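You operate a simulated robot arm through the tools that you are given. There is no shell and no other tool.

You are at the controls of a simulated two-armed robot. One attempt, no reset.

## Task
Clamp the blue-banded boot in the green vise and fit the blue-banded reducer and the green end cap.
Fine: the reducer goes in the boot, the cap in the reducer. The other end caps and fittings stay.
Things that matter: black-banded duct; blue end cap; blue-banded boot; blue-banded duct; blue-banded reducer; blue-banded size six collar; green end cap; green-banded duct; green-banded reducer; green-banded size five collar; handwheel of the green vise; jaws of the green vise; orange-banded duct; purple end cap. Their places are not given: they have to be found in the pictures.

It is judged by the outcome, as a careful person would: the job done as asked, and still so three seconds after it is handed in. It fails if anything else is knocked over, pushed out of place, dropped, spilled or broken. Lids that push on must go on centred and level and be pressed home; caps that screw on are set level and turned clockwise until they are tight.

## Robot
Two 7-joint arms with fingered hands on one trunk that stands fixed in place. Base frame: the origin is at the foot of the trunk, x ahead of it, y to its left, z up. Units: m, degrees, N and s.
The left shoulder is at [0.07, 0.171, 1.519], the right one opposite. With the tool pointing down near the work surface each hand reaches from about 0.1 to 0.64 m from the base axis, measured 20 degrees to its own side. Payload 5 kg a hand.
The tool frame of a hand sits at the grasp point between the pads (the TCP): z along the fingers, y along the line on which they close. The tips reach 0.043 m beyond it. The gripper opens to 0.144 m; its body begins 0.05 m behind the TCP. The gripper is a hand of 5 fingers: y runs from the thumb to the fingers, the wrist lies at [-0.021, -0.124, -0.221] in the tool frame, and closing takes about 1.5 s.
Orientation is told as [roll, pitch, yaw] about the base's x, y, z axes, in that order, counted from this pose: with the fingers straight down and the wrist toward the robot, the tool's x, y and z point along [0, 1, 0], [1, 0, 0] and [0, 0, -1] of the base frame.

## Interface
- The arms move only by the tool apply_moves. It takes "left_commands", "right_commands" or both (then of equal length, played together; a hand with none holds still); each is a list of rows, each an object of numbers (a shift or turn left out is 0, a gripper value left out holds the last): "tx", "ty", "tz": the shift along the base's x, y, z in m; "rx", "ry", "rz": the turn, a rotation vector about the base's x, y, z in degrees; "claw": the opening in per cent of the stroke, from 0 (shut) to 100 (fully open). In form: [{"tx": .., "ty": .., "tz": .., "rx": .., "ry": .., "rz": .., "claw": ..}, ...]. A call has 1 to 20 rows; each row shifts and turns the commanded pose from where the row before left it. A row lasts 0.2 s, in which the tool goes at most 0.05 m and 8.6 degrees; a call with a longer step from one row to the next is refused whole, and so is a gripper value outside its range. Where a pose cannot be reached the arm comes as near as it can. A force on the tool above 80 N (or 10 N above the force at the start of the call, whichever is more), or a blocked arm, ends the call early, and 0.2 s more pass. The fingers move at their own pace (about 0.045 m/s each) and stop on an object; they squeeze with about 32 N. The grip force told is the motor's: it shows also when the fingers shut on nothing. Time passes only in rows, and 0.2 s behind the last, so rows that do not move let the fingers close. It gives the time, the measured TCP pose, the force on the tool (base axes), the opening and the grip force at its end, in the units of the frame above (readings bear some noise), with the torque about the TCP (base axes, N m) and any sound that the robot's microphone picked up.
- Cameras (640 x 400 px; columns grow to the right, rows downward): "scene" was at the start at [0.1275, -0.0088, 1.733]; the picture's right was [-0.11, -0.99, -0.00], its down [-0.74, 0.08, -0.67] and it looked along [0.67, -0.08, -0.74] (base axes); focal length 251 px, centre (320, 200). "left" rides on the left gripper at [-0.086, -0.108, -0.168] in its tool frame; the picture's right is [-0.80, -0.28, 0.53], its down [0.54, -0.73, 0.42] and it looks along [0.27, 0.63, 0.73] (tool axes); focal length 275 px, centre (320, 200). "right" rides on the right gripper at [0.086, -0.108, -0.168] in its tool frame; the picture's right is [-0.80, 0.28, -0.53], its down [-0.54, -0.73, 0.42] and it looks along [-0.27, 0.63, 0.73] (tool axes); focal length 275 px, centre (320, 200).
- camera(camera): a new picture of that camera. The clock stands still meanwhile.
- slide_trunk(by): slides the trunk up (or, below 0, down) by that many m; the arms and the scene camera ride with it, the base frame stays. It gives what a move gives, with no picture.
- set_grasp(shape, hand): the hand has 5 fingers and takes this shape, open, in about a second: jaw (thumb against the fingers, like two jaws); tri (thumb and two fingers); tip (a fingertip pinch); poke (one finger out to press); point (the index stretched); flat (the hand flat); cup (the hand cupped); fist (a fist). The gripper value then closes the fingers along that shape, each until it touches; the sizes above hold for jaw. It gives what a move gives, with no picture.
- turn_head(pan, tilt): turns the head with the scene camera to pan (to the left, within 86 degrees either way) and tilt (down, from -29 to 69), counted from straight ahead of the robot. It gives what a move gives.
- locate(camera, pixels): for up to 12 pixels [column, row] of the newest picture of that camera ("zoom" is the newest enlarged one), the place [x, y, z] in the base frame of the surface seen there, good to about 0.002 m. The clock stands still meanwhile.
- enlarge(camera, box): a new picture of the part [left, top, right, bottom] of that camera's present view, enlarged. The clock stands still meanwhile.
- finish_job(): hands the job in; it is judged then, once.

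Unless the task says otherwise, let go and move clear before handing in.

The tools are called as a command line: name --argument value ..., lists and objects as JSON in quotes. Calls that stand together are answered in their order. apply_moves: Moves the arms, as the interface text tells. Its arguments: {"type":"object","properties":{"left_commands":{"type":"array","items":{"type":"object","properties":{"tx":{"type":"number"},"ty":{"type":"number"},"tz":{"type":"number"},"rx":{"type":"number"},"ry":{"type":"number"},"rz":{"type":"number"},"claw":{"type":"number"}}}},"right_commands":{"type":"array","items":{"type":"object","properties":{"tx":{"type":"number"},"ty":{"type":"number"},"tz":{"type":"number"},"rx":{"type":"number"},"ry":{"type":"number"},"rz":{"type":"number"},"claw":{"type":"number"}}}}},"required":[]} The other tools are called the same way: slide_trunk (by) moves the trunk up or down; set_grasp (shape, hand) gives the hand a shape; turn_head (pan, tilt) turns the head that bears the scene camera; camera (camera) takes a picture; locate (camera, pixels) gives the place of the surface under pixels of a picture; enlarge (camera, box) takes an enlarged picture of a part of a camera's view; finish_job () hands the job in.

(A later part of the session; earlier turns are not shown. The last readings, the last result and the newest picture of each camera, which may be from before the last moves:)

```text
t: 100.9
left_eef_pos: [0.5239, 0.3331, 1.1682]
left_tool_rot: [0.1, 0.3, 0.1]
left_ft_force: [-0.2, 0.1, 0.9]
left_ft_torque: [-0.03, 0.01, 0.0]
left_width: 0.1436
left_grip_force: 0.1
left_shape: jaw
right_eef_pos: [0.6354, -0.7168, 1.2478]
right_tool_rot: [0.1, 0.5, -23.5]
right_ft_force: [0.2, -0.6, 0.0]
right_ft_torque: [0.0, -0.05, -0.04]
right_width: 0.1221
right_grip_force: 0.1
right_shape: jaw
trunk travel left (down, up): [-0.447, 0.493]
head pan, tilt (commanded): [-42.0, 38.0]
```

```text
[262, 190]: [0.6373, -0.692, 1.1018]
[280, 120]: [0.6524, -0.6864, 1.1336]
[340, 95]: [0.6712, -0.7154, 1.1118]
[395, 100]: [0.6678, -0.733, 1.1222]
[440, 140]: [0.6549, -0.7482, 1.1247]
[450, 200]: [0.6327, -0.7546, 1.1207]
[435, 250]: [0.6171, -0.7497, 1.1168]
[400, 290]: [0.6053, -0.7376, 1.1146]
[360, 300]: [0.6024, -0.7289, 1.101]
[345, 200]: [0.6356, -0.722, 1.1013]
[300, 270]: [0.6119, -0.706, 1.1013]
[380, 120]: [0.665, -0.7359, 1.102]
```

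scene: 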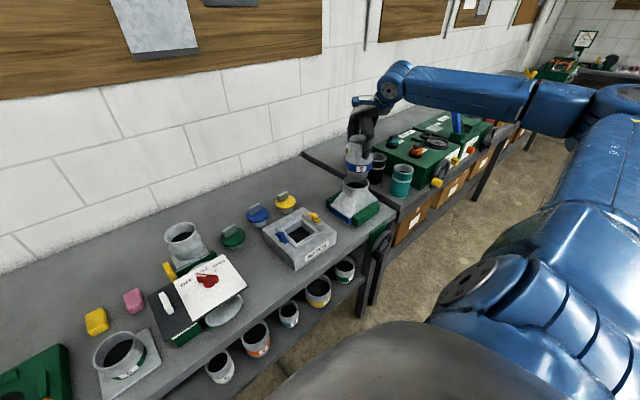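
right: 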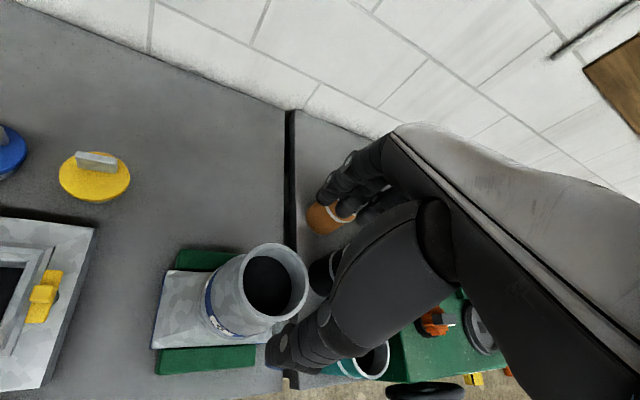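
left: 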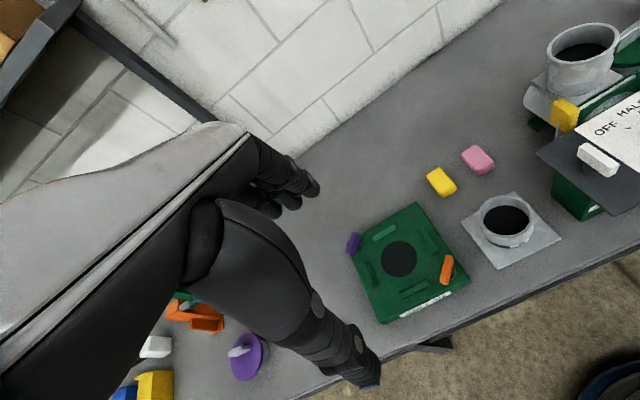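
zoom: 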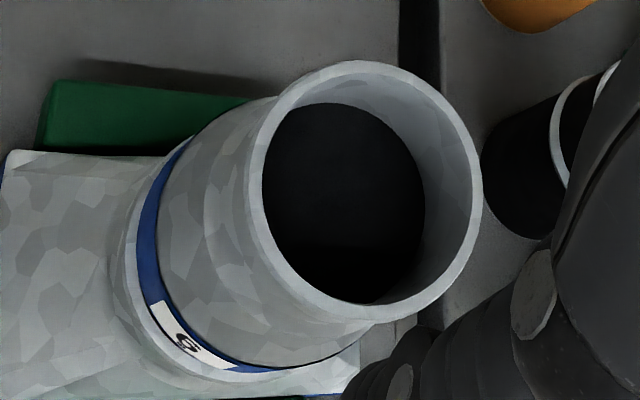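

The reducer's rim is level (z 1.135 all round) and centred at (0.6347,-0.718). I'll compare with the boot's rim from this same view to be sure it is centred.

enlarge --camera "right" --box '[190, 255, 290, 345]'

locate --camera "zoom" --pixels '[[100, 120], [87, 160], [88, 200], [100, 240], [130, 285], [170, 315], [220, 335], [300, 350], [140, 110], [125, 170], [140, 240], [200, 310]]'

```text
4.44 times, centred on (240, 300) of right
```

zoom: 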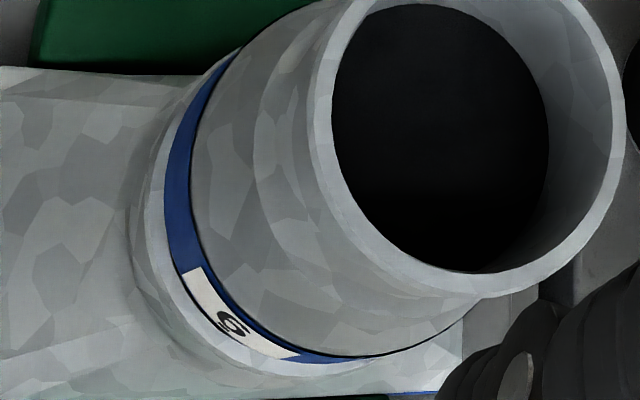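

```text
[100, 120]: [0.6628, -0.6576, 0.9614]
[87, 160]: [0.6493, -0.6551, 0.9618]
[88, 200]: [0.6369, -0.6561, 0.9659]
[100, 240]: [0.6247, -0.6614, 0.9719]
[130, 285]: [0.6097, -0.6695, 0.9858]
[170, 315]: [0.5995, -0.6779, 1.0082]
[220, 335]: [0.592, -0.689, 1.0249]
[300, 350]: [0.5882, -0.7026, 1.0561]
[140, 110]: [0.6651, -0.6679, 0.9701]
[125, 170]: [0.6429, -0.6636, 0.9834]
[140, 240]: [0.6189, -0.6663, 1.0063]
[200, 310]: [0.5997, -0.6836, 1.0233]
```

locate --camera "zoom" --pixels '[[155, 180], [152, 215], [160, 260], [178, 300], [208, 338], [250, 366], [320, 372], [165, 145], [180, 110], [168, 190], [185, 270], [260, 350]]'

```text
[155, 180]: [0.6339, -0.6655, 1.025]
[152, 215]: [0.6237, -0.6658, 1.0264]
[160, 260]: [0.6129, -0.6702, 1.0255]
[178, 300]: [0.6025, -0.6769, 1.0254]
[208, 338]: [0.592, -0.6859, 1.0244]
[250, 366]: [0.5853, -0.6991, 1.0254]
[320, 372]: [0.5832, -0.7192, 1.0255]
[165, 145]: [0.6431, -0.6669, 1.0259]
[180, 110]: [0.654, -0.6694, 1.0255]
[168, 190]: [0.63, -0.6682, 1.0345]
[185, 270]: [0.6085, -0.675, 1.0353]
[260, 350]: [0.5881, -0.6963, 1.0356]
```

Reducer body and neck centres agree within about 2 mm, and the rim is level, so the reducer is well seated. Now the green cap: I'll look at it and its grip bar closely.

turn_head --pan -15 --tilt 42

camera --camera "scene"

```text
t: 101.8
left_eef_pos: [0.5244, 0.3319, 1.1664]
left_tool_rot: [0.0, 0.2, 0.0]
left_ft_force: [-0.2, -0.6, 0.7]
left_ft_torque: [-0.01, 0.01, -0.01]
left_width: 0.1441
left_grip_force: 0.0
left_shape: jaw
right_eef_pos: [0.6361, -0.7159, 1.2468]
right_tool_rot: [0.1, 0.5, -23.6]
right_ft_force: [0.3, 0.3, -0.7]
right_ft_torque: [-0.03, 0.02, 0.0]
right_width: 0.1223
right_grip_force: 0.1
right_shape: jaw
trunk travel left (down, up): [-0.447, 0.493]
head pan, tilt (commanded): [-15.0, 42.0]
```

```text
taken
```

scene: 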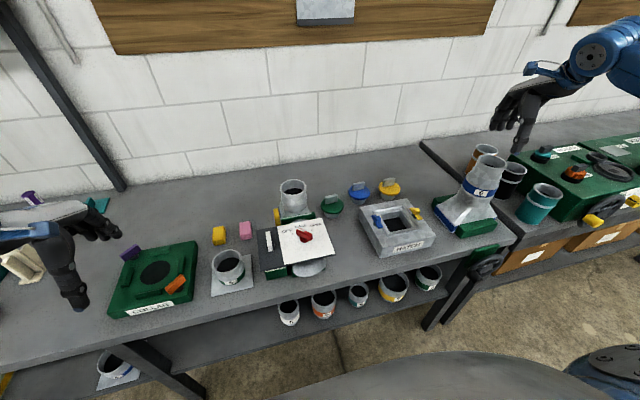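

enlarge --camera "scene" --box '[305, 165, 385, 235]'

locate --camera "zoom" --pixels '[[192, 225], [256, 213], [192, 246], [257, 233], [225, 218], [225, 238], [130, 245], [310, 245], [225, 280], [240, 205], [215, 300], [180, 265]]'

```text
5.71 times, centred on (345, 200) of scene
```

zoom: 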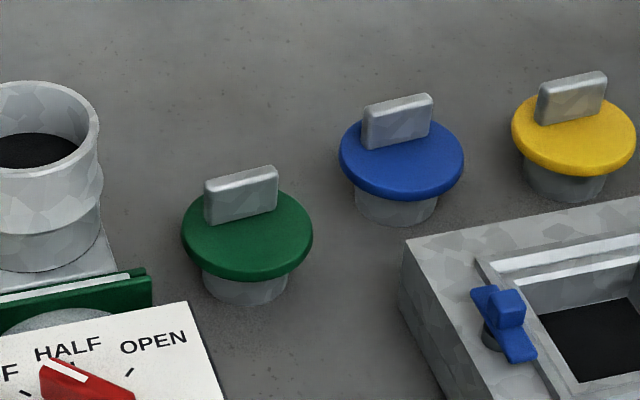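

```text
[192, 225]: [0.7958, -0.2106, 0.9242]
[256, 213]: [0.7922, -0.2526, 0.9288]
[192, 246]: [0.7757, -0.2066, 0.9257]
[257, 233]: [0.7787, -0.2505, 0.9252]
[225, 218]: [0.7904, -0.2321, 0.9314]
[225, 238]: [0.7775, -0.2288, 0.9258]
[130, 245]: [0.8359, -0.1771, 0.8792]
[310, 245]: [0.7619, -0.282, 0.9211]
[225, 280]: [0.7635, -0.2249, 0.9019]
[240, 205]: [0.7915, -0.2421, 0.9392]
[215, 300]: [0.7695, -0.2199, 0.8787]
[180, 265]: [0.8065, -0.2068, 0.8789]
```

locate --camera "zoom" --pixels '[[208, 186], [275, 171], [208, 220], [276, 206], [215, 178], [270, 167], [240, 195], [185, 240], [308, 230], [248, 268], [240, 182], [260, 200]]'

locate --camera "zoom" --pixels '[[184, 225], [195, 205], [300, 210], [310, 240], [285, 262], [215, 265], [190, 252], [250, 275], [205, 280], [287, 280], [245, 300], [265, 295]]'

```text
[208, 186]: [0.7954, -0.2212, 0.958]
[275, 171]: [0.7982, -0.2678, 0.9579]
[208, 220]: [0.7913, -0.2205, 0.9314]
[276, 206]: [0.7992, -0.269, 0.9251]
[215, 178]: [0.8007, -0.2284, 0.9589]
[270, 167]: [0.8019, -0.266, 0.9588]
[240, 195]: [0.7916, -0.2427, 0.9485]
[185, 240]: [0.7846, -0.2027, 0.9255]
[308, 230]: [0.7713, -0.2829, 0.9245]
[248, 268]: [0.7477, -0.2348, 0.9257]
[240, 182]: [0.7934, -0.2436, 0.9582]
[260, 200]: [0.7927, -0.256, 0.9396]
```

```text
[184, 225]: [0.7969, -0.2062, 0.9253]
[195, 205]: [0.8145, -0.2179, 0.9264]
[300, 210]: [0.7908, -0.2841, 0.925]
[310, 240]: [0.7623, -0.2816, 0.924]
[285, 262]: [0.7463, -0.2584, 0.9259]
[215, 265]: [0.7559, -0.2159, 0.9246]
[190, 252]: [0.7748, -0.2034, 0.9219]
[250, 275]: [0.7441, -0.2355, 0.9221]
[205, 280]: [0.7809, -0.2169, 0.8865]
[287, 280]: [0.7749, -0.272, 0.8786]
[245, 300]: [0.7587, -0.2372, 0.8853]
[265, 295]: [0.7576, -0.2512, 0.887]
```

The green cap: disc centre ≈(0.786,-0.2445), r≈0.0405, top z 0.926; its grip bar is 10 mm thick, about 48 mm long across y, z 0.926–0.958, but centred nearer x≈0.797, i.e. set back from the disc centre. I'll shape the hand "tri" and move above it.

apply_moves --right_commands '[{"tz": 0.02}, {"tx": 0.0134, "ty": 0.0389, "tz": -0.0098, "rz": 2.25}, {"tx": 0.0134, "ty": 0.0389, "tz": -0.0098, "rz": 2.25}, {"tx": 0.0134, "ty": 0.0389, "tz": -0.0098, "rz": 2.25}, {"tx": 0.0134, "ty": 0.0389, "tz": -0.0098, "rz": 2.25}, {"tx": 0.0134, "ty": 0.0389, "tz": -0.0098, "rz": 2.25}, {"tx": 0.0134, "ty": 0.0389, "tz": -0.0098, "rz": 2.25}, {"tx": 0.0134, "ty": 0.0389, "tz": -0.0098, "rz": 2.25}, {"tx": 0.0134, "ty": 0.0389, "tz": -0.0098, "rz": 2.25}, {"tx": 0.0134, "ty": 0.0389, "tz": -0.0098, "rz": 2.25}, {"tx": 0.0134, "ty": 0.0389, "tz": -0.0098, "rz": 2.25}, {"tx": 0.0134, "ty": 0.0389, "tz": -0.0098, "rz": 2.25}, {"tx": 0.0134, "ty": 0.0389, "tz": -0.0098, "rz": 2.25}, {}]'

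set_grasp --hand "right" --shape "tri"

camera --camera "right"

camera --camera "scene"

```text
t: 104.8
left_eef_pos: [0.5235, 0.332, 1.1682]
left_tool_rot: [0.0, 0.2, 0.0]
left_ft_force: [-1.2, -0.2, 0.1]
left_ft_torque: [0.03, 0.0, -0.01]
left_width: 0.144
left_grip_force: 0.0
left_shape: jaw
right_eef_pos: [0.7952, -0.2484, 1.1498]
right_tool_rot: [0.1, 0.5, 3.4]
right_ft_force: [-0.1, -0.3, 0.5]
right_ft_torque: [0.04, -0.03, 0.0]
right_width: 0.1221
right_grip_force: 0.1
right_shape: jaw
trunk travel left (down, up): [-0.447, 0.493]
head pan, tilt (commanded): [-15.0, 42.0]
```

```text
t: 105.7
left_eef_pos: [0.5253, 0.3319, 1.1673]
left_tool_rot: [0.0, 0.2, 0.0]
left_ft_force: [0.9, 0.0, -0.3]
left_ft_torque: [-0.02, 0.01, 0.01]
left_width: 0.1439
left_grip_force: 0.0
left_shape: jaw
right_eef_pos: [0.7967, -0.2482, 1.1505]
right_tool_rot: [0.1, 0.4, 3.5]
right_ft_force: [-0.3, -0.2, 0.2]
right_ft_torque: [-0.01, 0.03, -0.01]
right_width: 0.1438
right_grip_force: 0.0
right_shape: tri
trunk travel left (down, up): [-0.447, 0.493]
head pan, tilt (commanded): [-15.0, 42.0]
```

```text
taken
```

right: 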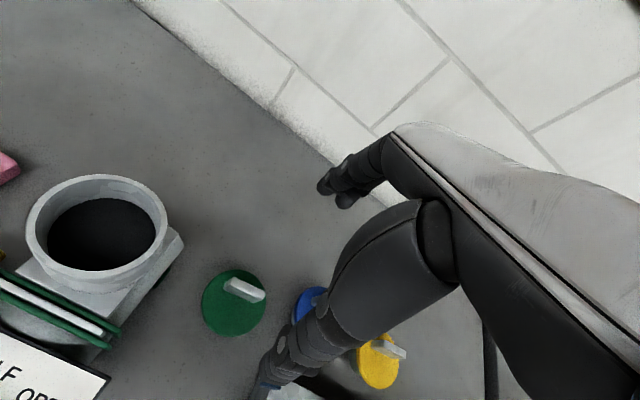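

```text
taken
```

scene: 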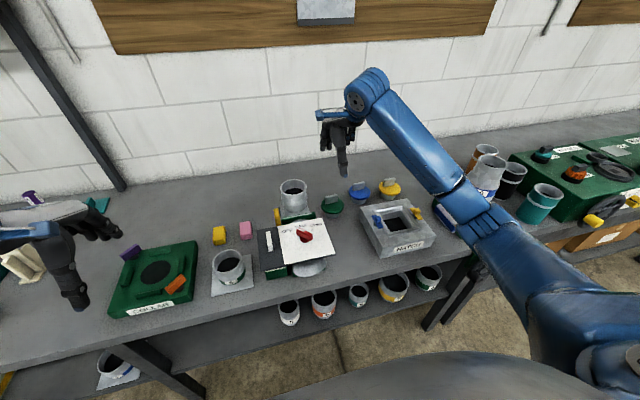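

The arm's elbow has dropped low, appearing near the vise in the scene view at (475,215). I'll check its real distance from the boot and reducer.

locate --camera "scene" --pixels '[[475, 215], [490, 235], [450, 180], [420, 140], [500, 250], [460, 205], [560, 310], [465, 235], [485, 175], [370, 95]]'

enlarge --camera "scene" --box '[400, 130, 540, 280]'

```text
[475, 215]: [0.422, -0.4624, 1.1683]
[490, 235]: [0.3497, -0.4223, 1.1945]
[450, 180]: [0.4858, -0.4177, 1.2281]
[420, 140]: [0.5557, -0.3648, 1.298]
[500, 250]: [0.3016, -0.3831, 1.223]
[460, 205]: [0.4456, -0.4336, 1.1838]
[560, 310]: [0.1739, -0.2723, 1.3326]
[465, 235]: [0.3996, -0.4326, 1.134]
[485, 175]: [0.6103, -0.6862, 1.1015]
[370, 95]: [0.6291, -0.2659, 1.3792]
```

```text
2.67 times, centred on (470, 205) of scene
```

zoom: 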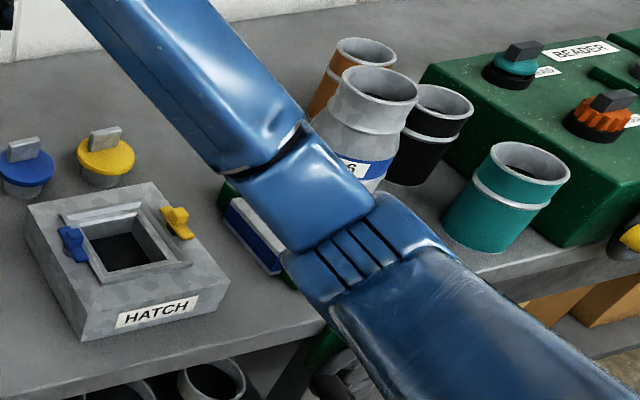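

The elbow is at about (0.42,-0.46,1.15), in front of the bench and far from the boot, so it is safe. I'll measure the cap from the right camera.

enlarge --camera "right" --box '[190, 255, 290, 350]'

locate --camera "zoom" --pixels '[[60, 210], [90, 130], [150, 80], [230, 70], [310, 110], [345, 180], [335, 260], [285, 330], [200, 370], [120, 340], [75, 280], [200, 220]]'

```text
4.21 times, centred on (240, 302) of right
```

zoom: 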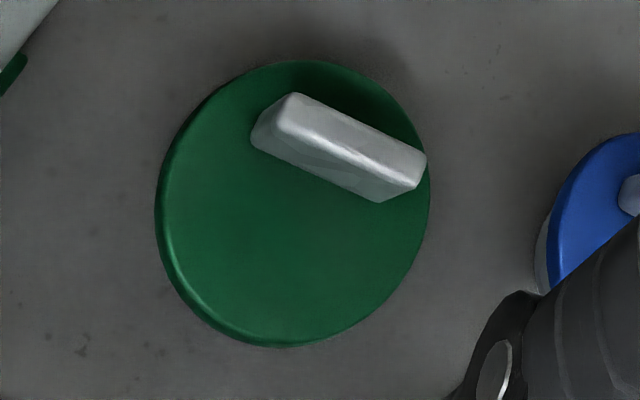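

```text
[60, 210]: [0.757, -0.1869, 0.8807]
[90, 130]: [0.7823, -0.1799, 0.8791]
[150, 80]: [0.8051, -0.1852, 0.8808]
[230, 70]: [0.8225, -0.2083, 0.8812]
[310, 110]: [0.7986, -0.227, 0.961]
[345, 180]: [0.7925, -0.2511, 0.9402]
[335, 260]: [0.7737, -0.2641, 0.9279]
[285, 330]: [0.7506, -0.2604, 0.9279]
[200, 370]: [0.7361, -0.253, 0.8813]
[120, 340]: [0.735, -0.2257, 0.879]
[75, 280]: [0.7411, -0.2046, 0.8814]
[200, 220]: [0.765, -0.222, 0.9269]
```

locate --camera "zoom" --pixels '[[170, 210], [205, 110], [300, 68], [370, 85], [423, 220], [385, 295], [340, 325], [280, 335], [220, 305], [180, 255], [170, 170], [245, 78]]'

locate --camera "zoom" --pixels '[[258, 148], [378, 203], [256, 135], [280, 112], [380, 175], [297, 97], [360, 122], [420, 155], [405, 185], [330, 140], [340, 165], [320, 180]]'

```text
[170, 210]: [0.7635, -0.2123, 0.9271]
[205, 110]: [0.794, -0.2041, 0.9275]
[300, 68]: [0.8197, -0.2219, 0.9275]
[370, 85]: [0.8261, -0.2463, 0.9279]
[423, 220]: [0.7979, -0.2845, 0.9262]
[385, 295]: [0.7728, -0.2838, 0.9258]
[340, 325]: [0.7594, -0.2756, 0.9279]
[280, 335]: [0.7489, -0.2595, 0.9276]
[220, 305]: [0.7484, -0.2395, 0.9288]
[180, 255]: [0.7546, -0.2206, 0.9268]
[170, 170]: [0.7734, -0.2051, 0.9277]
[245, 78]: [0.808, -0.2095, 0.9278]
```

```text
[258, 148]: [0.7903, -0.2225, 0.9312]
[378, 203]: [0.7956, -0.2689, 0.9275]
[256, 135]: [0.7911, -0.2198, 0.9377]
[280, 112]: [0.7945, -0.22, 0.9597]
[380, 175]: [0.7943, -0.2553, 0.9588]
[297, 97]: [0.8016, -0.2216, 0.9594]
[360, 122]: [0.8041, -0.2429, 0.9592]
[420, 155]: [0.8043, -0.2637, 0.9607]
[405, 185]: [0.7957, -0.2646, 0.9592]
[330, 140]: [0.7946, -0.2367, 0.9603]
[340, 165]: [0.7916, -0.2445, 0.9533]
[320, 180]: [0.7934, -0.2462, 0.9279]
```

From here the disc centre is (0.787,-0.2447), top z 0.9275; the bar is centred at (0.798,-0.2445), yaw ≈ +4.5°, top z 0.96 – so the disc centre is 11 mm in front of the bar. I'll narrow the fingers to 50 % and descend to just above the bar.

apply_moves --right_commands '[{"tx": 0.0012, "ty": -0.0005, "tz": -0.03, "rz": 1, "claw": 50}, {"tz": -0.04}, {"tz": -0.04}, {"tz": -0.02}, {}, {}]'

camera --camera "right"

enlarge --camera "scene" --box '[290, 120, 400, 240]'

```text
t: 107.1
left_eef_pos: [0.5247, 0.3325, 1.1678]
left_tool_rot: [0.0, 0.1, 0.0]
left_ft_force: [-0.8, 0.4, 0.4]
left_ft_torque: [0.03, 0.03, 0.01]
left_width: 0.1437
left_grip_force: 0.0
left_shape: jaw
right_eef_pos: [0.7964, -0.2515, 1.0194]
right_tool_rot: [0.2, 0.5, 4.5]
right_ft_force: [-0.5, 1.2, 0.3]
right_ft_torque: [0.02, -0.01, 0.03]
right_width: 0.0726
right_grip_force: 0.1
right_shape: tri
trunk travel left (down, up): [-0.447, 0.493]
head pan, tilt (commanded): [-15.0, 42.0]
```

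```text
taken
```

right: 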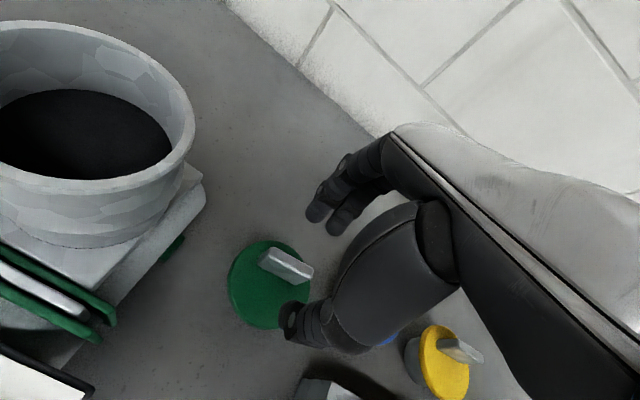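

```text
3.33 times, centred on (345, 180) of scene
```

zoom: 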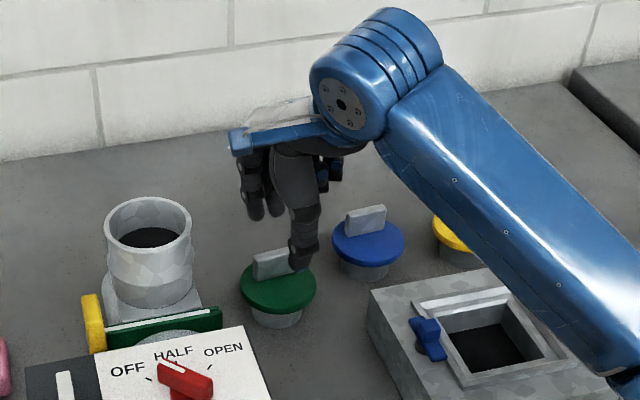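

The thumb tip is now near the bar in the scene zoom (300,262). I'll check fingertip positions and the forearm's height over the hatch.

locate --camera "zoom" --pixels '[[300, 262], [300, 245], [256, 210], [270, 215], [520, 230], [600, 340], [480, 260], [560, 290], [445, 180], [620, 380]]'

locate --camera "right" --pixels '[[290, 330], [300, 305], [315, 215], [338, 228], [325, 195], [345, 205], [275, 262], [300, 270], [262, 258], [308, 285]]'

```text
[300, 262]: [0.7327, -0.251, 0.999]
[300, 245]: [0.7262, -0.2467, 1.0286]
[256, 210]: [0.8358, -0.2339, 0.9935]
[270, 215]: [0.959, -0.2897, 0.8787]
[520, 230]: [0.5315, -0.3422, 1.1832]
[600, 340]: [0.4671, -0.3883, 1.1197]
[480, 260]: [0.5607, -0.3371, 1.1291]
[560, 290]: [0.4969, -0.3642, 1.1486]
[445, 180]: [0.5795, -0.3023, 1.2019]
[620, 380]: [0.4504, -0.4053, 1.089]
```

```text
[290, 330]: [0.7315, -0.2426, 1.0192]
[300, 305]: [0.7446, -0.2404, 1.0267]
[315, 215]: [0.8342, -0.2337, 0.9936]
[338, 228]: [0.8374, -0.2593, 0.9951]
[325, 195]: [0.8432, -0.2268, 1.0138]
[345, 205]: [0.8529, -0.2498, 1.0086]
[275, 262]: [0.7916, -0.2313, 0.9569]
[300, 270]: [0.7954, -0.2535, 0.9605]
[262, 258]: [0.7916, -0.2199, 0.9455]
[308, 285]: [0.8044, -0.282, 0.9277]
```

Fingertips are about 28 mm below the TCP and straddle the bar evenly; the forearm clears the hatch by over 8 cm. I'll descend to TCP z≈0.976 and close gently on the bar.

apply_moves --right_commands '[{"ty": 0.002, "tx": 0.001, "tz": -0.02}, {"tz": -0.015}, {"tz": -0.008}, {}, {"claw": 20}, {}, {"claw": 0}, {}, {}, {}, {}]'

camera --camera "right"

enlarge --camera "scene" --box '[300, 140, 390, 230]'

```text
t: 109.5
left_eef_pos: [0.5241, 0.3325, 1.1682]
left_tool_rot: [0.0, 0.2, 0.0]
left_ft_force: [0.4, -0.5, 0.0]
left_ft_torque: [-0.02, 0.01, 0.03]
left_width: 0.1437
left_grip_force: 0.1
left_shape: jaw
right_eef_pos: [0.7977, -0.2491, 0.9771]
right_tool_rot: [0.0, 0.4, 4.5]
right_ft_force: [0.5, -0.7, 1.0]
right_ft_torque: [-0.01, 0.0, 0.04]
right_width: 0.0079
right_grip_force: 31.4
right_shape: tri
trunk travel left (down, up): [-0.447, 0.493]
head pan, tilt (commanded): [-15.0, 42.0]
```

```text
taken
```

right: 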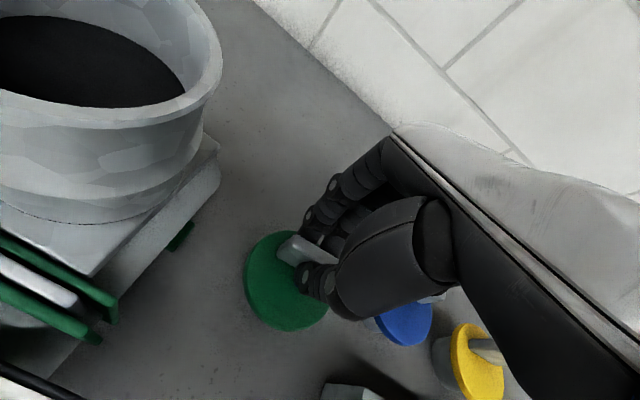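

```text
4.44 times, centred on (345, 185) of scene
```

zoom: 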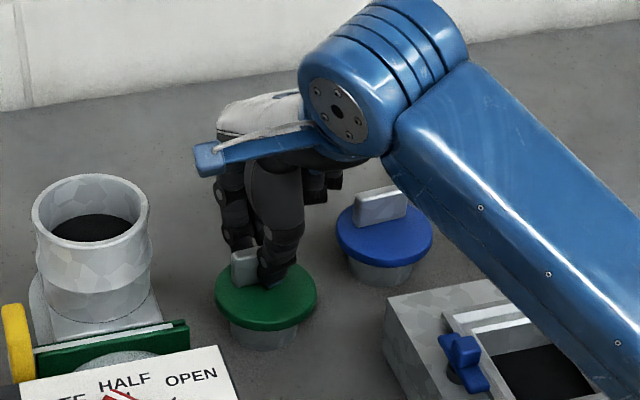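

The fingers closed on the bar (0.008 m, 31 N). I'll lift slowly and check the cap comes up level.

apply_moves --right_commands '[{"tz": 0.005}, {"tz": 0.008}, {"tz": 0.012}, {"tz": 0.015}, {"tz": 0.015}, {"tz": 0.015}, {}]'

camera --camera "right"

enlarge --camera "scene" --box '[300, 130, 390, 230]'

```text
t: 111.1
left_eef_pos: [0.5246, 0.3328, 1.1675]
left_tool_rot: [0.0, 0.2, 0.1]
left_ft_force: [-0.5, 0.3, -1.1]
left_ft_torque: [0.02, -0.03, -0.03]
left_width: 0.1439
left_grip_force: 0.2
left_shape: jaw
right_eef_pos: [0.7984, -0.2483, 1.0461]
right_tool_rot: [0.2, 0.4, 4.6]
right_ft_force: [-0.4, 0.1, -0.2]
right_ft_torque: [0.02, 0.0, 0.01]
right_width: 0.0081
right_grip_force: 31.7
right_shape: tri
trunk travel left (down, up): [-0.447, 0.493]
head pan, tilt (commanded): [-15.0, 42.0]
```

```text
taken
```

right: 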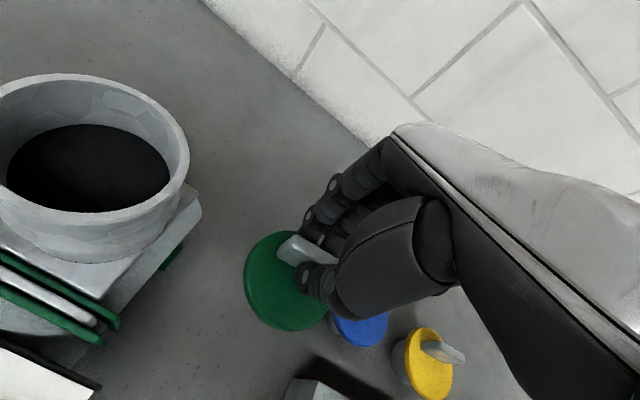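

```text
4.00 times, centred on (345, 180) of scene
```

zoom: 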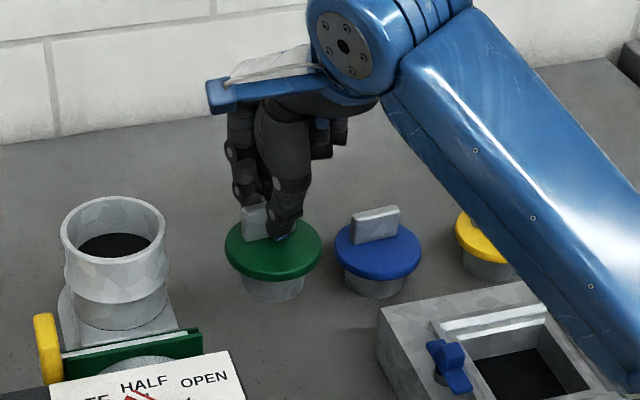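

The cap is lifted. I'll check how level it hangs and where its disc centre is relative to the hand.

enlarge --camera "right" --box '[230, 215, 350, 345]'

locate --camera "zoom" --pixels '[[60, 170], [60, 120], [85, 75], [130, 55], [75, 240], [110, 290], [150, 325], [200, 345], [250, 345], [295, 310], [140, 180], [180, 260]]'

```text
3.08 times, centred on (290, 280) of right
```

zoom: 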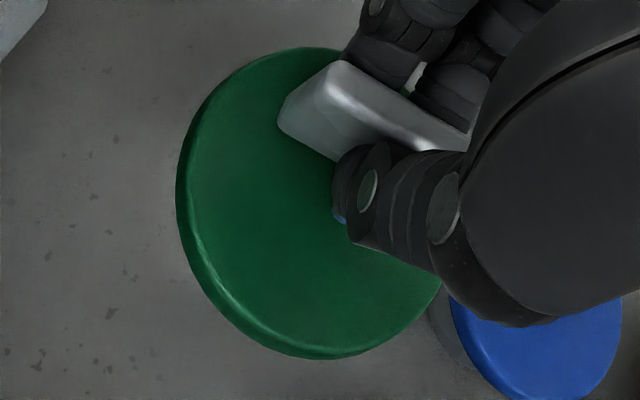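

```text
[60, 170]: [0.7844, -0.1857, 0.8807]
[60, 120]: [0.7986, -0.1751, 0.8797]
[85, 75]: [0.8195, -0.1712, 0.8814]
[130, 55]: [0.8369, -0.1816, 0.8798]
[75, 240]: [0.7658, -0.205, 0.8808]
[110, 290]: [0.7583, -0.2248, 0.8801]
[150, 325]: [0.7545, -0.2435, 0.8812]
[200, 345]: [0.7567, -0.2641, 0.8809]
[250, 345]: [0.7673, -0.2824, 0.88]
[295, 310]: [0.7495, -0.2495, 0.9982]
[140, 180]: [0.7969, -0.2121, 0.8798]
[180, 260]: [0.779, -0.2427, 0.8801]
```

locate --camera "zoom" --pixels '[[195, 200], [195, 150], [225, 90], [270, 62], [320, 52], [205, 255], [240, 310], [290, 340], [340, 345], [400, 320], [435, 290], [270, 200]]'

```text
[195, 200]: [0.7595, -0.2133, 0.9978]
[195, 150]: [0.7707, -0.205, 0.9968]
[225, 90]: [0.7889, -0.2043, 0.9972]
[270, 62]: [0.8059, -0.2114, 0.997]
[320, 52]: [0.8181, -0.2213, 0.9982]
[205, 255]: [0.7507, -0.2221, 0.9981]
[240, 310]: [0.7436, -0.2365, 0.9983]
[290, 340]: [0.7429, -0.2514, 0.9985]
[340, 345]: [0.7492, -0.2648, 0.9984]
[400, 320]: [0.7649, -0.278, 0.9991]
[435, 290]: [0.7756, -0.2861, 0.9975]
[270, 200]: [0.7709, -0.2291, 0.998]
```

The cap hangs level (disc z 0.998 throughout), with its centre at about (0.784,-0.245), i.e. 14 mm behind the pads along the closing axis. I'll raise it and carry it slowly toward the reducer.

apply_moves --right_commands '[{"tz": 0.01}, {"tz": 0.02}, {"tz": 0.025}, {"tz": 0.025}, {"tz": 0.025}, {"tz": 0.025}, {"tz": 0.02}, {"tz": 0.015, "tx": -0.002, "ty": -0.006}, {"tz": 0.015, "tx": -0.004, "ty": -0.012, "rz": -1}, {"tz": 0.01, "tx": -0.006, "ty": -0.018, "rz": -1}, {"tz": 0.01, "tx": -0.006, "ty": -0.02, "rz": -1}, {"tx": -0.006, "ty": -0.02, "rz": -1}, {"tx": -0.006, "ty": -0.02, "rz": -1}, {"tx": -0.006, "ty": -0.02, "rz": -1}, {"tx": -0.006, "ty": -0.02, "rz": -1}, {"tx": -0.006, "ty": -0.02, "rz": -1}, {"tx": -0.006, "ty": -0.02, "rz": -1}, {"tx": -0.006, "ty": -0.014, "rz": -1}, {"tx": -0.003, "ty": -0.008}, {}]'

camera --camera "right"

camera --camera "scene"

```text
t: 115.3
left_eef_pos: [0.5253, 0.334, 1.1674]
left_tool_rot: [0.0, 0.2, -0.1]
left_ft_force: [0.4, 0.1, 0.1]
left_ft_torque: [0.02, 0.01, 0.04]
left_width: 0.1436
left_grip_force: 0.2
left_shape: jaw
right_eef_pos: [0.7354, -0.4456, 1.2465]
right_tool_rot: [0.2, 0.4, -5.5]
right_ft_force: [-0.1, -0.3, -1.2]
right_ft_torque: [-0.04, -0.05, -0.03]
right_width: 0.0082
right_grip_force: 32.5
right_shape: tri
trunk travel left (down, up): [-0.447, 0.493]
head pan, tilt (commanded): [-15.0, 42.0]
```

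```text
taken
```

right: 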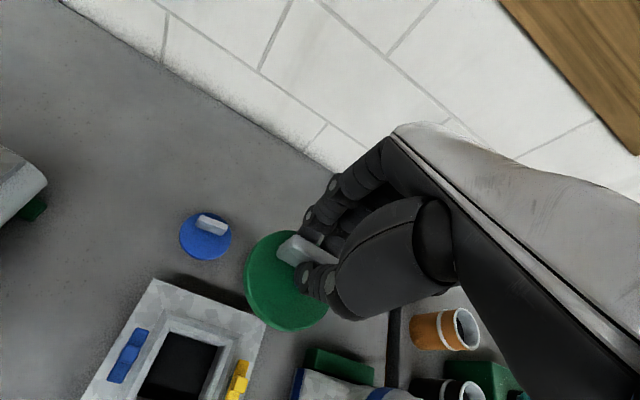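

```text
taken
```

scene: 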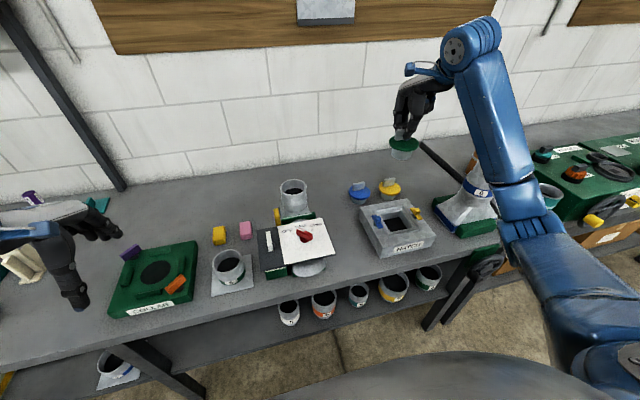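

The cap is halfway at (0.735,-0.446,1.247). I'll check where the forearm and elbow are relative to the reducer before going on.

locate --camera "scene" --pixels '[[515, 190], [500, 130], [525, 215], [490, 80], [540, 240], [507, 205], [482, 110], [404, 150], [392, 145], [415, 147]]'

```text
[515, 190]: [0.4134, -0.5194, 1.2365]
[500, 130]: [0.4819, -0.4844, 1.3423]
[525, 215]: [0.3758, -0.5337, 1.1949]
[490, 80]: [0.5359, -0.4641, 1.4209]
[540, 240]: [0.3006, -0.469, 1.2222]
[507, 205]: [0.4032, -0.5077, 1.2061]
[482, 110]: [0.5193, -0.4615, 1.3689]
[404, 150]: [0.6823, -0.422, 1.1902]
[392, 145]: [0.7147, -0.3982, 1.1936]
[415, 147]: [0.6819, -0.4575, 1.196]
```

The elbow (0.39,-0.53,1.19) stays well in front of the reducer. I'll carry the cap on to just above the reducer.

apply_moves --right_commands '[{"ty": -0.006, "tx": -0.002, "tz": 0.004}, {"ty": -0.012, "tx": -0.004, "tz": 0.004, "rz": -1}, {"ty": -0.018, "tx": -0.006, "tz": 0.004, "rz": -1}, {"ty": -0.02, "tx": -0.006, "rz": -1}, {"ty": -0.02, "tx": -0.006, "rz": -1}, {"ty": -0.02, "tx": -0.006, "rz": -1}, {"ty": -0.02, "tx": -0.006, "rz": -1}, {"ty": -0.02, "tx": -0.006, "rz": -1}, {"ty": -0.02, "tx": -0.006, "rz": -1}, {"ty": -0.02, "tx": -0.006, "rz": -1}, {"ty": -0.02, "tx": -0.006, "rz": -1}, {"ty": -0.02, "tx": -0.006, "rz": -1}, {"ty": -0.02, "tx": -0.006, "rz": -1}, {"ty": -0.02, "tx": -0.006, "rz": -1}, {"ty": -0.014, "tx": -0.006, "rz": -1}, {"ty": -0.008, "tx": -0.005, "rz": -0.5}, {"ty": -0.003}, {}, {}]'

camera --camera "right"

turn_head --pan -42 --tilt 33

camera --camera "scene"

```text
t: 119.3
left_eef_pos: [0.5256, 0.3327, 1.1683]
left_tool_rot: [0.0, 0.2, -0.1]
left_ft_force: [0.3, -0.9, -0.3]
left_ft_torque: [0.03, -0.01, -0.02]
left_width: 0.144
left_grip_force: 0.0
left_shape: jaw
right_eef_pos: [0.6444, -0.7273, 1.2585]
right_tool_rot: [0.1, 0.5, -20.0]
right_ft_force: [0.0, 0.4, 0.2]
right_ft_torque: [-0.03, -0.01, -0.02]
right_width: 0.008
right_grip_force: 32.6
right_shape: tri
trunk travel left (down, up): [-0.447, 0.493]
head pan, tilt (commanded): [-15.0, 42.0]
```

```text
taken
```

right: 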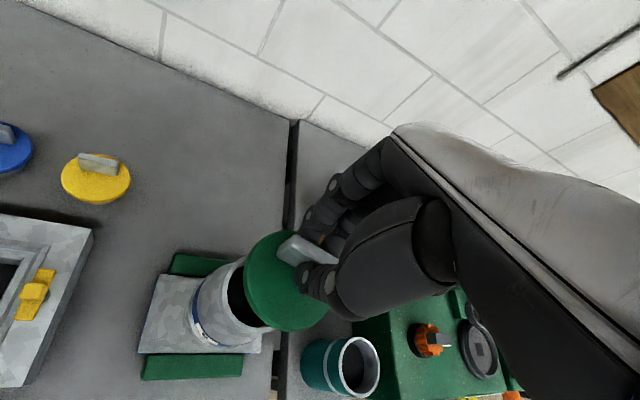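

```text
t: 120.2
left_eef_pos: [0.5238, 0.3334, 1.1681]
left_tool_rot: [0.0, 0.1, 0.1]
left_ft_force: [-0.7, -0.6, 0.8]
left_ft_torque: [0.03, 0.0, -0.01]
left_width: 0.1439
left_grip_force: 0.0
left_shape: jaw
right_eef_pos: [0.6459, -0.7275, 1.2589]
right_tool_rot: [0.1, 0.5, -20.1]
right_ft_force: [-0.4, 0.2, -0.8]
right_ft_torque: [0.01, 0.03, 0.0]
right_width: 0.0082
right_grip_force: 32.4
right_shape: tri
trunk travel left (down, up): [-0.447, 0.493]
head pan, tilt (commanded): [-42.0, 33.0]
```

```text
taken
```

scene: 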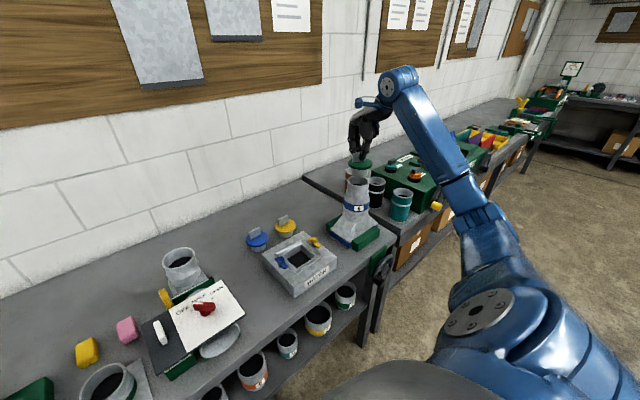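

The cap is over the reducer. I'll measure disc and reducer rim from the same right-camera view.

enlarge --camera "right" --box '[180, 215, 350, 355]'

locate --camera "zoom" --pixels '[[258, 200], [262, 140], [290, 90], [335, 65], [380, 62], [275, 260], [310, 310], [360, 340], [420, 355], [480, 340], [520, 310], [330, 200]]'

locate --camera "zoom" --pixels '[[195, 195], [185, 235], [195, 280], [215, 320], [250, 355], [290, 370], [330, 372], [215, 160], [240, 135], [180, 210], [230, 350], [270, 368]]'

```text
2.86 times, centred on (265, 285) of right
```

zoom: 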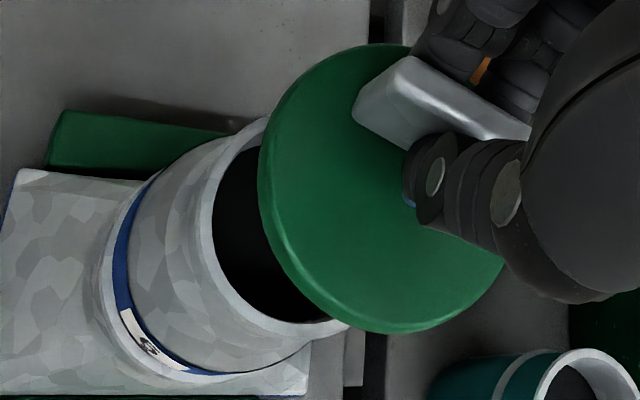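

```text
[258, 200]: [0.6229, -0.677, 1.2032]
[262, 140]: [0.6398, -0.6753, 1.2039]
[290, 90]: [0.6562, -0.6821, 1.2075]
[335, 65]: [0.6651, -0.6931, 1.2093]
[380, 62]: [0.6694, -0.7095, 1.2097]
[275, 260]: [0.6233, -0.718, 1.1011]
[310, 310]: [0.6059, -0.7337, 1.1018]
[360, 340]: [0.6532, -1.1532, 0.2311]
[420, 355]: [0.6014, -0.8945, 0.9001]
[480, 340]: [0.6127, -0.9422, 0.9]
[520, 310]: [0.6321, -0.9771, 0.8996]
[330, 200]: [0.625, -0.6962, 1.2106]
```

```text
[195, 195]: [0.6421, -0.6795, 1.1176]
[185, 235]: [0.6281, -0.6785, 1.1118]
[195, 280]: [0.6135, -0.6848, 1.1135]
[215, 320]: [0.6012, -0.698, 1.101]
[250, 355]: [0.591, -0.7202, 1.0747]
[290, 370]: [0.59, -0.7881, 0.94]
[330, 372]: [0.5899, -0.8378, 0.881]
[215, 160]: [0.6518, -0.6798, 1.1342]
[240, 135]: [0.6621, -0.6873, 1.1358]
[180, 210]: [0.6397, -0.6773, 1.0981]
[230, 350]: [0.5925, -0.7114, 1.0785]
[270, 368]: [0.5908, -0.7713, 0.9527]
```

locate --camera "zoom" --pixels '[[272, 200], [277, 150], [302, 98], [342, 65], [390, 52], [290, 258], [322, 296], [370, 320], [430, 322], [478, 298], [498, 270], [350, 220]]'

locate --camera "zoom" --pixels '[[205, 230], [208, 195], [228, 158], [258, 128], [210, 265], [232, 300], [268, 325], [310, 332], [340, 326], [218, 175], [220, 285], [290, 330]]'

```text
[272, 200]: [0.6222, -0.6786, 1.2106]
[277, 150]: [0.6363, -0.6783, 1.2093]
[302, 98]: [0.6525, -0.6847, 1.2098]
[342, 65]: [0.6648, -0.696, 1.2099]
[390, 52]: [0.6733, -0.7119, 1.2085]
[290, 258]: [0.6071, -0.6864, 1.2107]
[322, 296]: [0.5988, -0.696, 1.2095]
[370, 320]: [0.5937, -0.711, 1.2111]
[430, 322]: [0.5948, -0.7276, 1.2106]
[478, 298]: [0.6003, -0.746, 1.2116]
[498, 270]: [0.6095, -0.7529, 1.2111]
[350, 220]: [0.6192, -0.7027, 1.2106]
```

```text
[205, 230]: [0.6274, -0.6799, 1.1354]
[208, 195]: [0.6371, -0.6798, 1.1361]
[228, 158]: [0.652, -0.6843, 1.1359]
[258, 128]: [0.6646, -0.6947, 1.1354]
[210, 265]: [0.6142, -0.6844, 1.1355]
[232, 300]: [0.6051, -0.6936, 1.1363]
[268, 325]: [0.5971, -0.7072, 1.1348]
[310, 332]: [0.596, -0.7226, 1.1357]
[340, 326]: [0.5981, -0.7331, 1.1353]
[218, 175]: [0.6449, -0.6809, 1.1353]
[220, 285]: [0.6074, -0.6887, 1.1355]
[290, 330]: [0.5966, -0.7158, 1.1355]
```

Disc centre ≈(0.6335,-0.719) and reducer rim centre ≈(0.6347,-0.7183): within about 1.5 mm, and the disc is level to within 2°. I'll nudge 1 mm and lower to the rim.

apply_moves --right_commands '[{"tx": 0.001, "ty": 0.0006}, {"tz": -0.008}, {"tz": -0.01}, {"tz": -0.006}, {}, {}]'

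enlarge --camera "scene" --box '[335, 140, 385, 200]'

enlarge --camera "right" --box '[180, 215, 350, 355]'

```text
t: 121.6
left_eef_pos: [0.5257, 0.3327, 1.1668]
left_tool_rot: [-0.1, 0.2, 0.0]
left_ft_force: [0.2, 0.9, -0.2]
left_ft_torque: [0.02, 0.01, -0.02]
left_width: 0.1438
left_grip_force: 0.1
left_shape: jaw
right_eef_pos: [0.647, -0.7249, 1.2346]
right_tool_rot: [0.1, 0.5, -20.0]
right_ft_force: [0.8, 0.3, -1.0]
right_ft_torque: [0.03, -0.01, -0.03]
right_width: 0.0083
right_grip_force: 31.9
right_shape: tri
trunk travel left (down, up): [-0.447, 0.493]
head pan, tilt (commanded): [-42.0, 33.0]
```

```text
6.67 times, centred on (360, 170) of scene
```

zoom: 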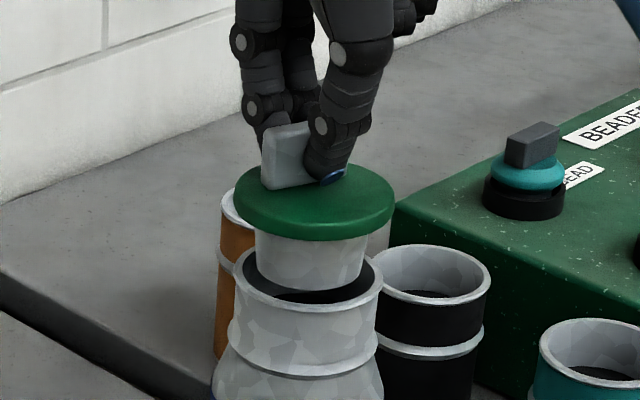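

```text
2.86 times, centred on (265, 285) of right
```

zoom: 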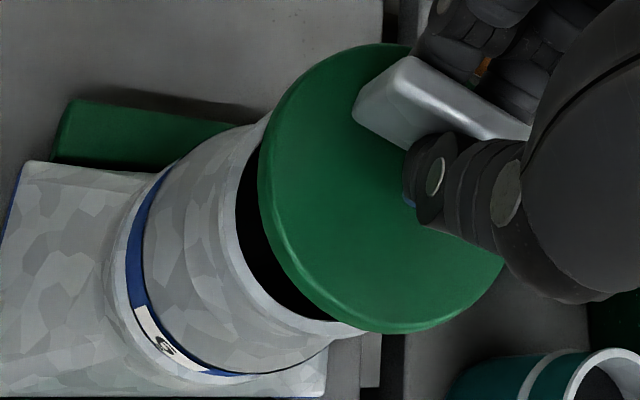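

The plug is centred over the reducer's mouth laterally. I'll lower it in.

apply_moves --right_commands '[{"tz": -0.006}, {"tz": -0.006}, {"tz": -0.005}, {}, {}]'

enlarge --camera "scene" --box '[335, 150, 385, 200]'

enlarge --camera "right" --box '[180, 215, 350, 355]'

```text
t: 122.8
left_eef_pos: [0.5236, 0.3321, 1.167]
left_tool_rot: [0.0, 0.2, 0.1]
left_ft_force: [0.6, 1.3, 0.2]
left_ft_torque: [0.0, 0.01, 0.01]
left_width: 0.1437
left_grip_force: 0.1
left_shape: jaw
right_eef_pos: [0.6464, -0.7259, 1.2158]
right_tool_rot: [0.1, 0.4, -20.0]
right_ft_force: [0.4, 0.6, -1.8]
right_ft_torque: [0.0, 0.01, -0.03]
right_width: 0.0079
right_grip_force: 32.0
right_shape: tri
trunk travel left (down, up): [-0.447, 0.493]
head pan, tilt (commanded): [-42.0, 33.0]
```

```text
8.00 times, centred on (360, 175) of scene
```

zoom: 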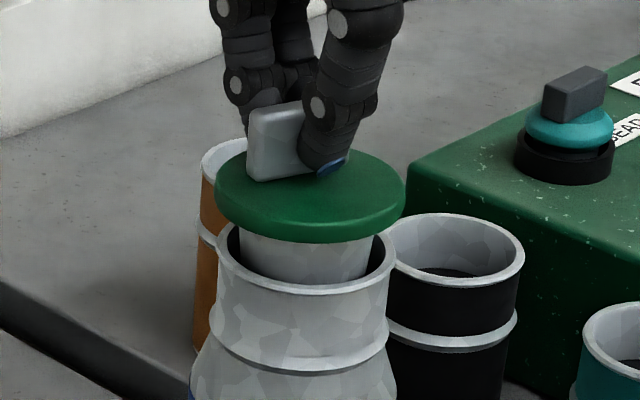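

```text
2.86 times, centred on (265, 285) of right
```

zoom: 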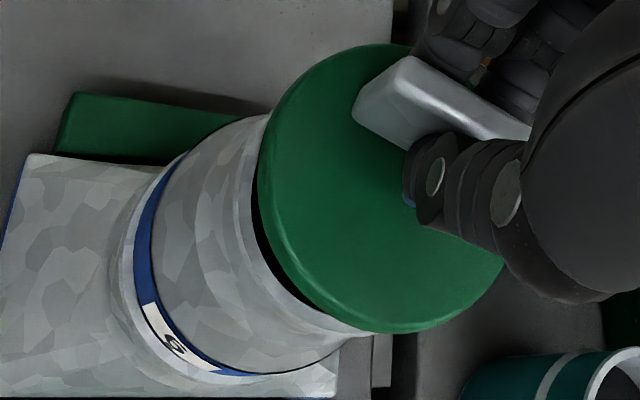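

apply_moves --right_commands '[{"tz": -0.005}, {"tz": -0.005}, {"tz": -0.004}, {}, {}]'

enlarge --camera "scene" --box '[335, 150, 385, 200]'

enlarge --camera "right" --box '[180, 215, 350, 355]'

```text
t: 124.0
left_eef_pos: [0.5251, 0.3321, 1.1679]
left_tool_rot: [0.0, 0.2, 0.1]
left_ft_force: [0.0, 1.5, 0.2]
left_ft_torque: [0.0, -0.03, 0.03]
left_width: 0.1438
left_grip_force: 0.0
left_shape: jaw
right_eef_pos: [0.647, -0.7276, 1.203]
right_tool_rot: [0.2, 0.6, -20.1]
right_ft_force: [-0.8, -0.3, -0.9]
right_ft_torque: [-0.02, -0.05, -0.04]
right_width: 0.0083
right_grip_force: 31.9
right_shape: tri
trunk travel left (down, up): [-0.447, 0.493]
head pan, tilt (commanded): [-42.0, 33.0]
```

```text
8.00 times, centred on (360, 175) of scene
```

zoom: 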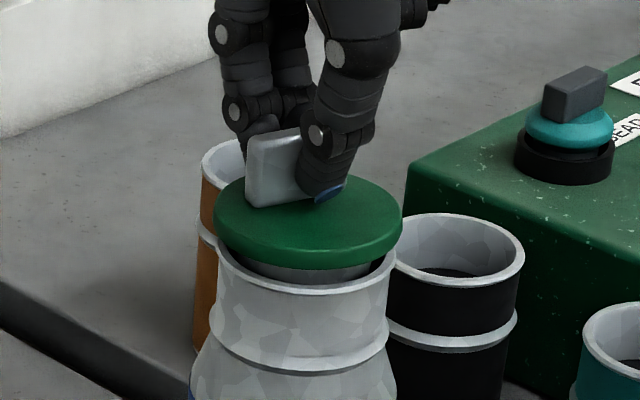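

```text
2.86 times, centred on (265, 285) of right
```

zoom: 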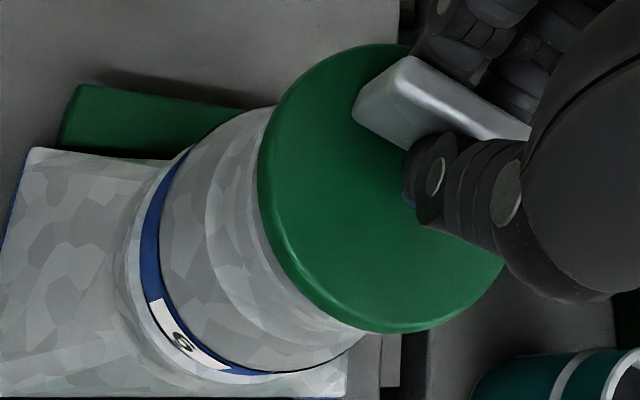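

apply_moves --right_commands '[{"tz": -0.003}, {}, {"tz": -0.003}, {}, {}]'

apply_moves --right_commands '[{"tz": -0.002}, {}, {"tz": -0.001}, {}]'

enlarge --camera "scene" --box '[335, 150, 385, 200]'

```text
t: 125.2
left_eef_pos: [0.5262, 0.3327, 1.1677]
left_tool_rot: [0.0, 0.3, 0.0]
left_ft_force: [-0.3, -0.1, 0.0]
left_ft_torque: [-0.03, -0.04, 0.01]
left_width: 0.1438
left_grip_force: 0.1
left_shape: jaw
right_eef_pos: [0.647, -0.7269, 1.1974]
right_tool_rot: [0.1, 0.5, -20.1]
right_ft_force: [0.2, -0.8, -1.5]
right_ft_torque: [-0.04, -0.02, 0.01]
right_width: 0.0081
right_grip_force: 31.9
right_shape: tri
trunk travel left (down, up): [-0.447, 0.493]
head pan, tilt (commanded): [-42.0, 33.0]
```

```text
t: 126.2
left_eef_pos: [0.5246, 0.3348, 1.1688]
left_tool_rot: [0.1, 0.1, -0.1]
left_ft_force: [0.3, -1.2, -0.6]
left_ft_torque: [0.02, 0.02, 0.03]
left_width: 0.1437
left_grip_force: 0.1
left_shape: jaw
right_eef_pos: [0.6472, -0.7265, 1.1945]
right_tool_rot: [0.1, 0.3, -20.1]
right_ft_force: [-0.2, -0.7, 4.9]
right_ft_torque: [-0.04, -0.05, 0.0]
right_width: 0.0081
right_grip_force: 31.9
right_shape: tri
trunk travel left (down, up): [-0.447, 0.493]
head pan, tilt (commanded): [-42.0, 33.0]
```

```text
8.00 times, centred on (360, 175) of scene
```

zoom: 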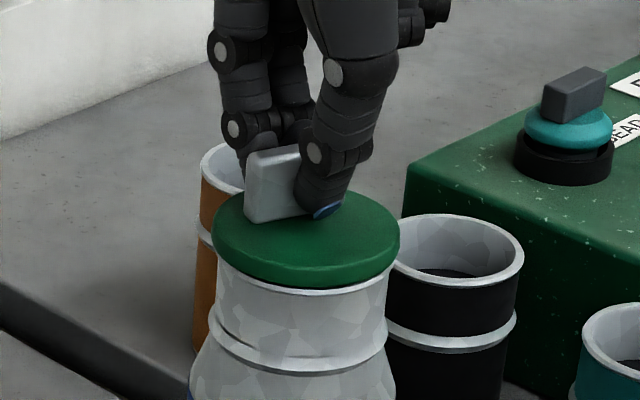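

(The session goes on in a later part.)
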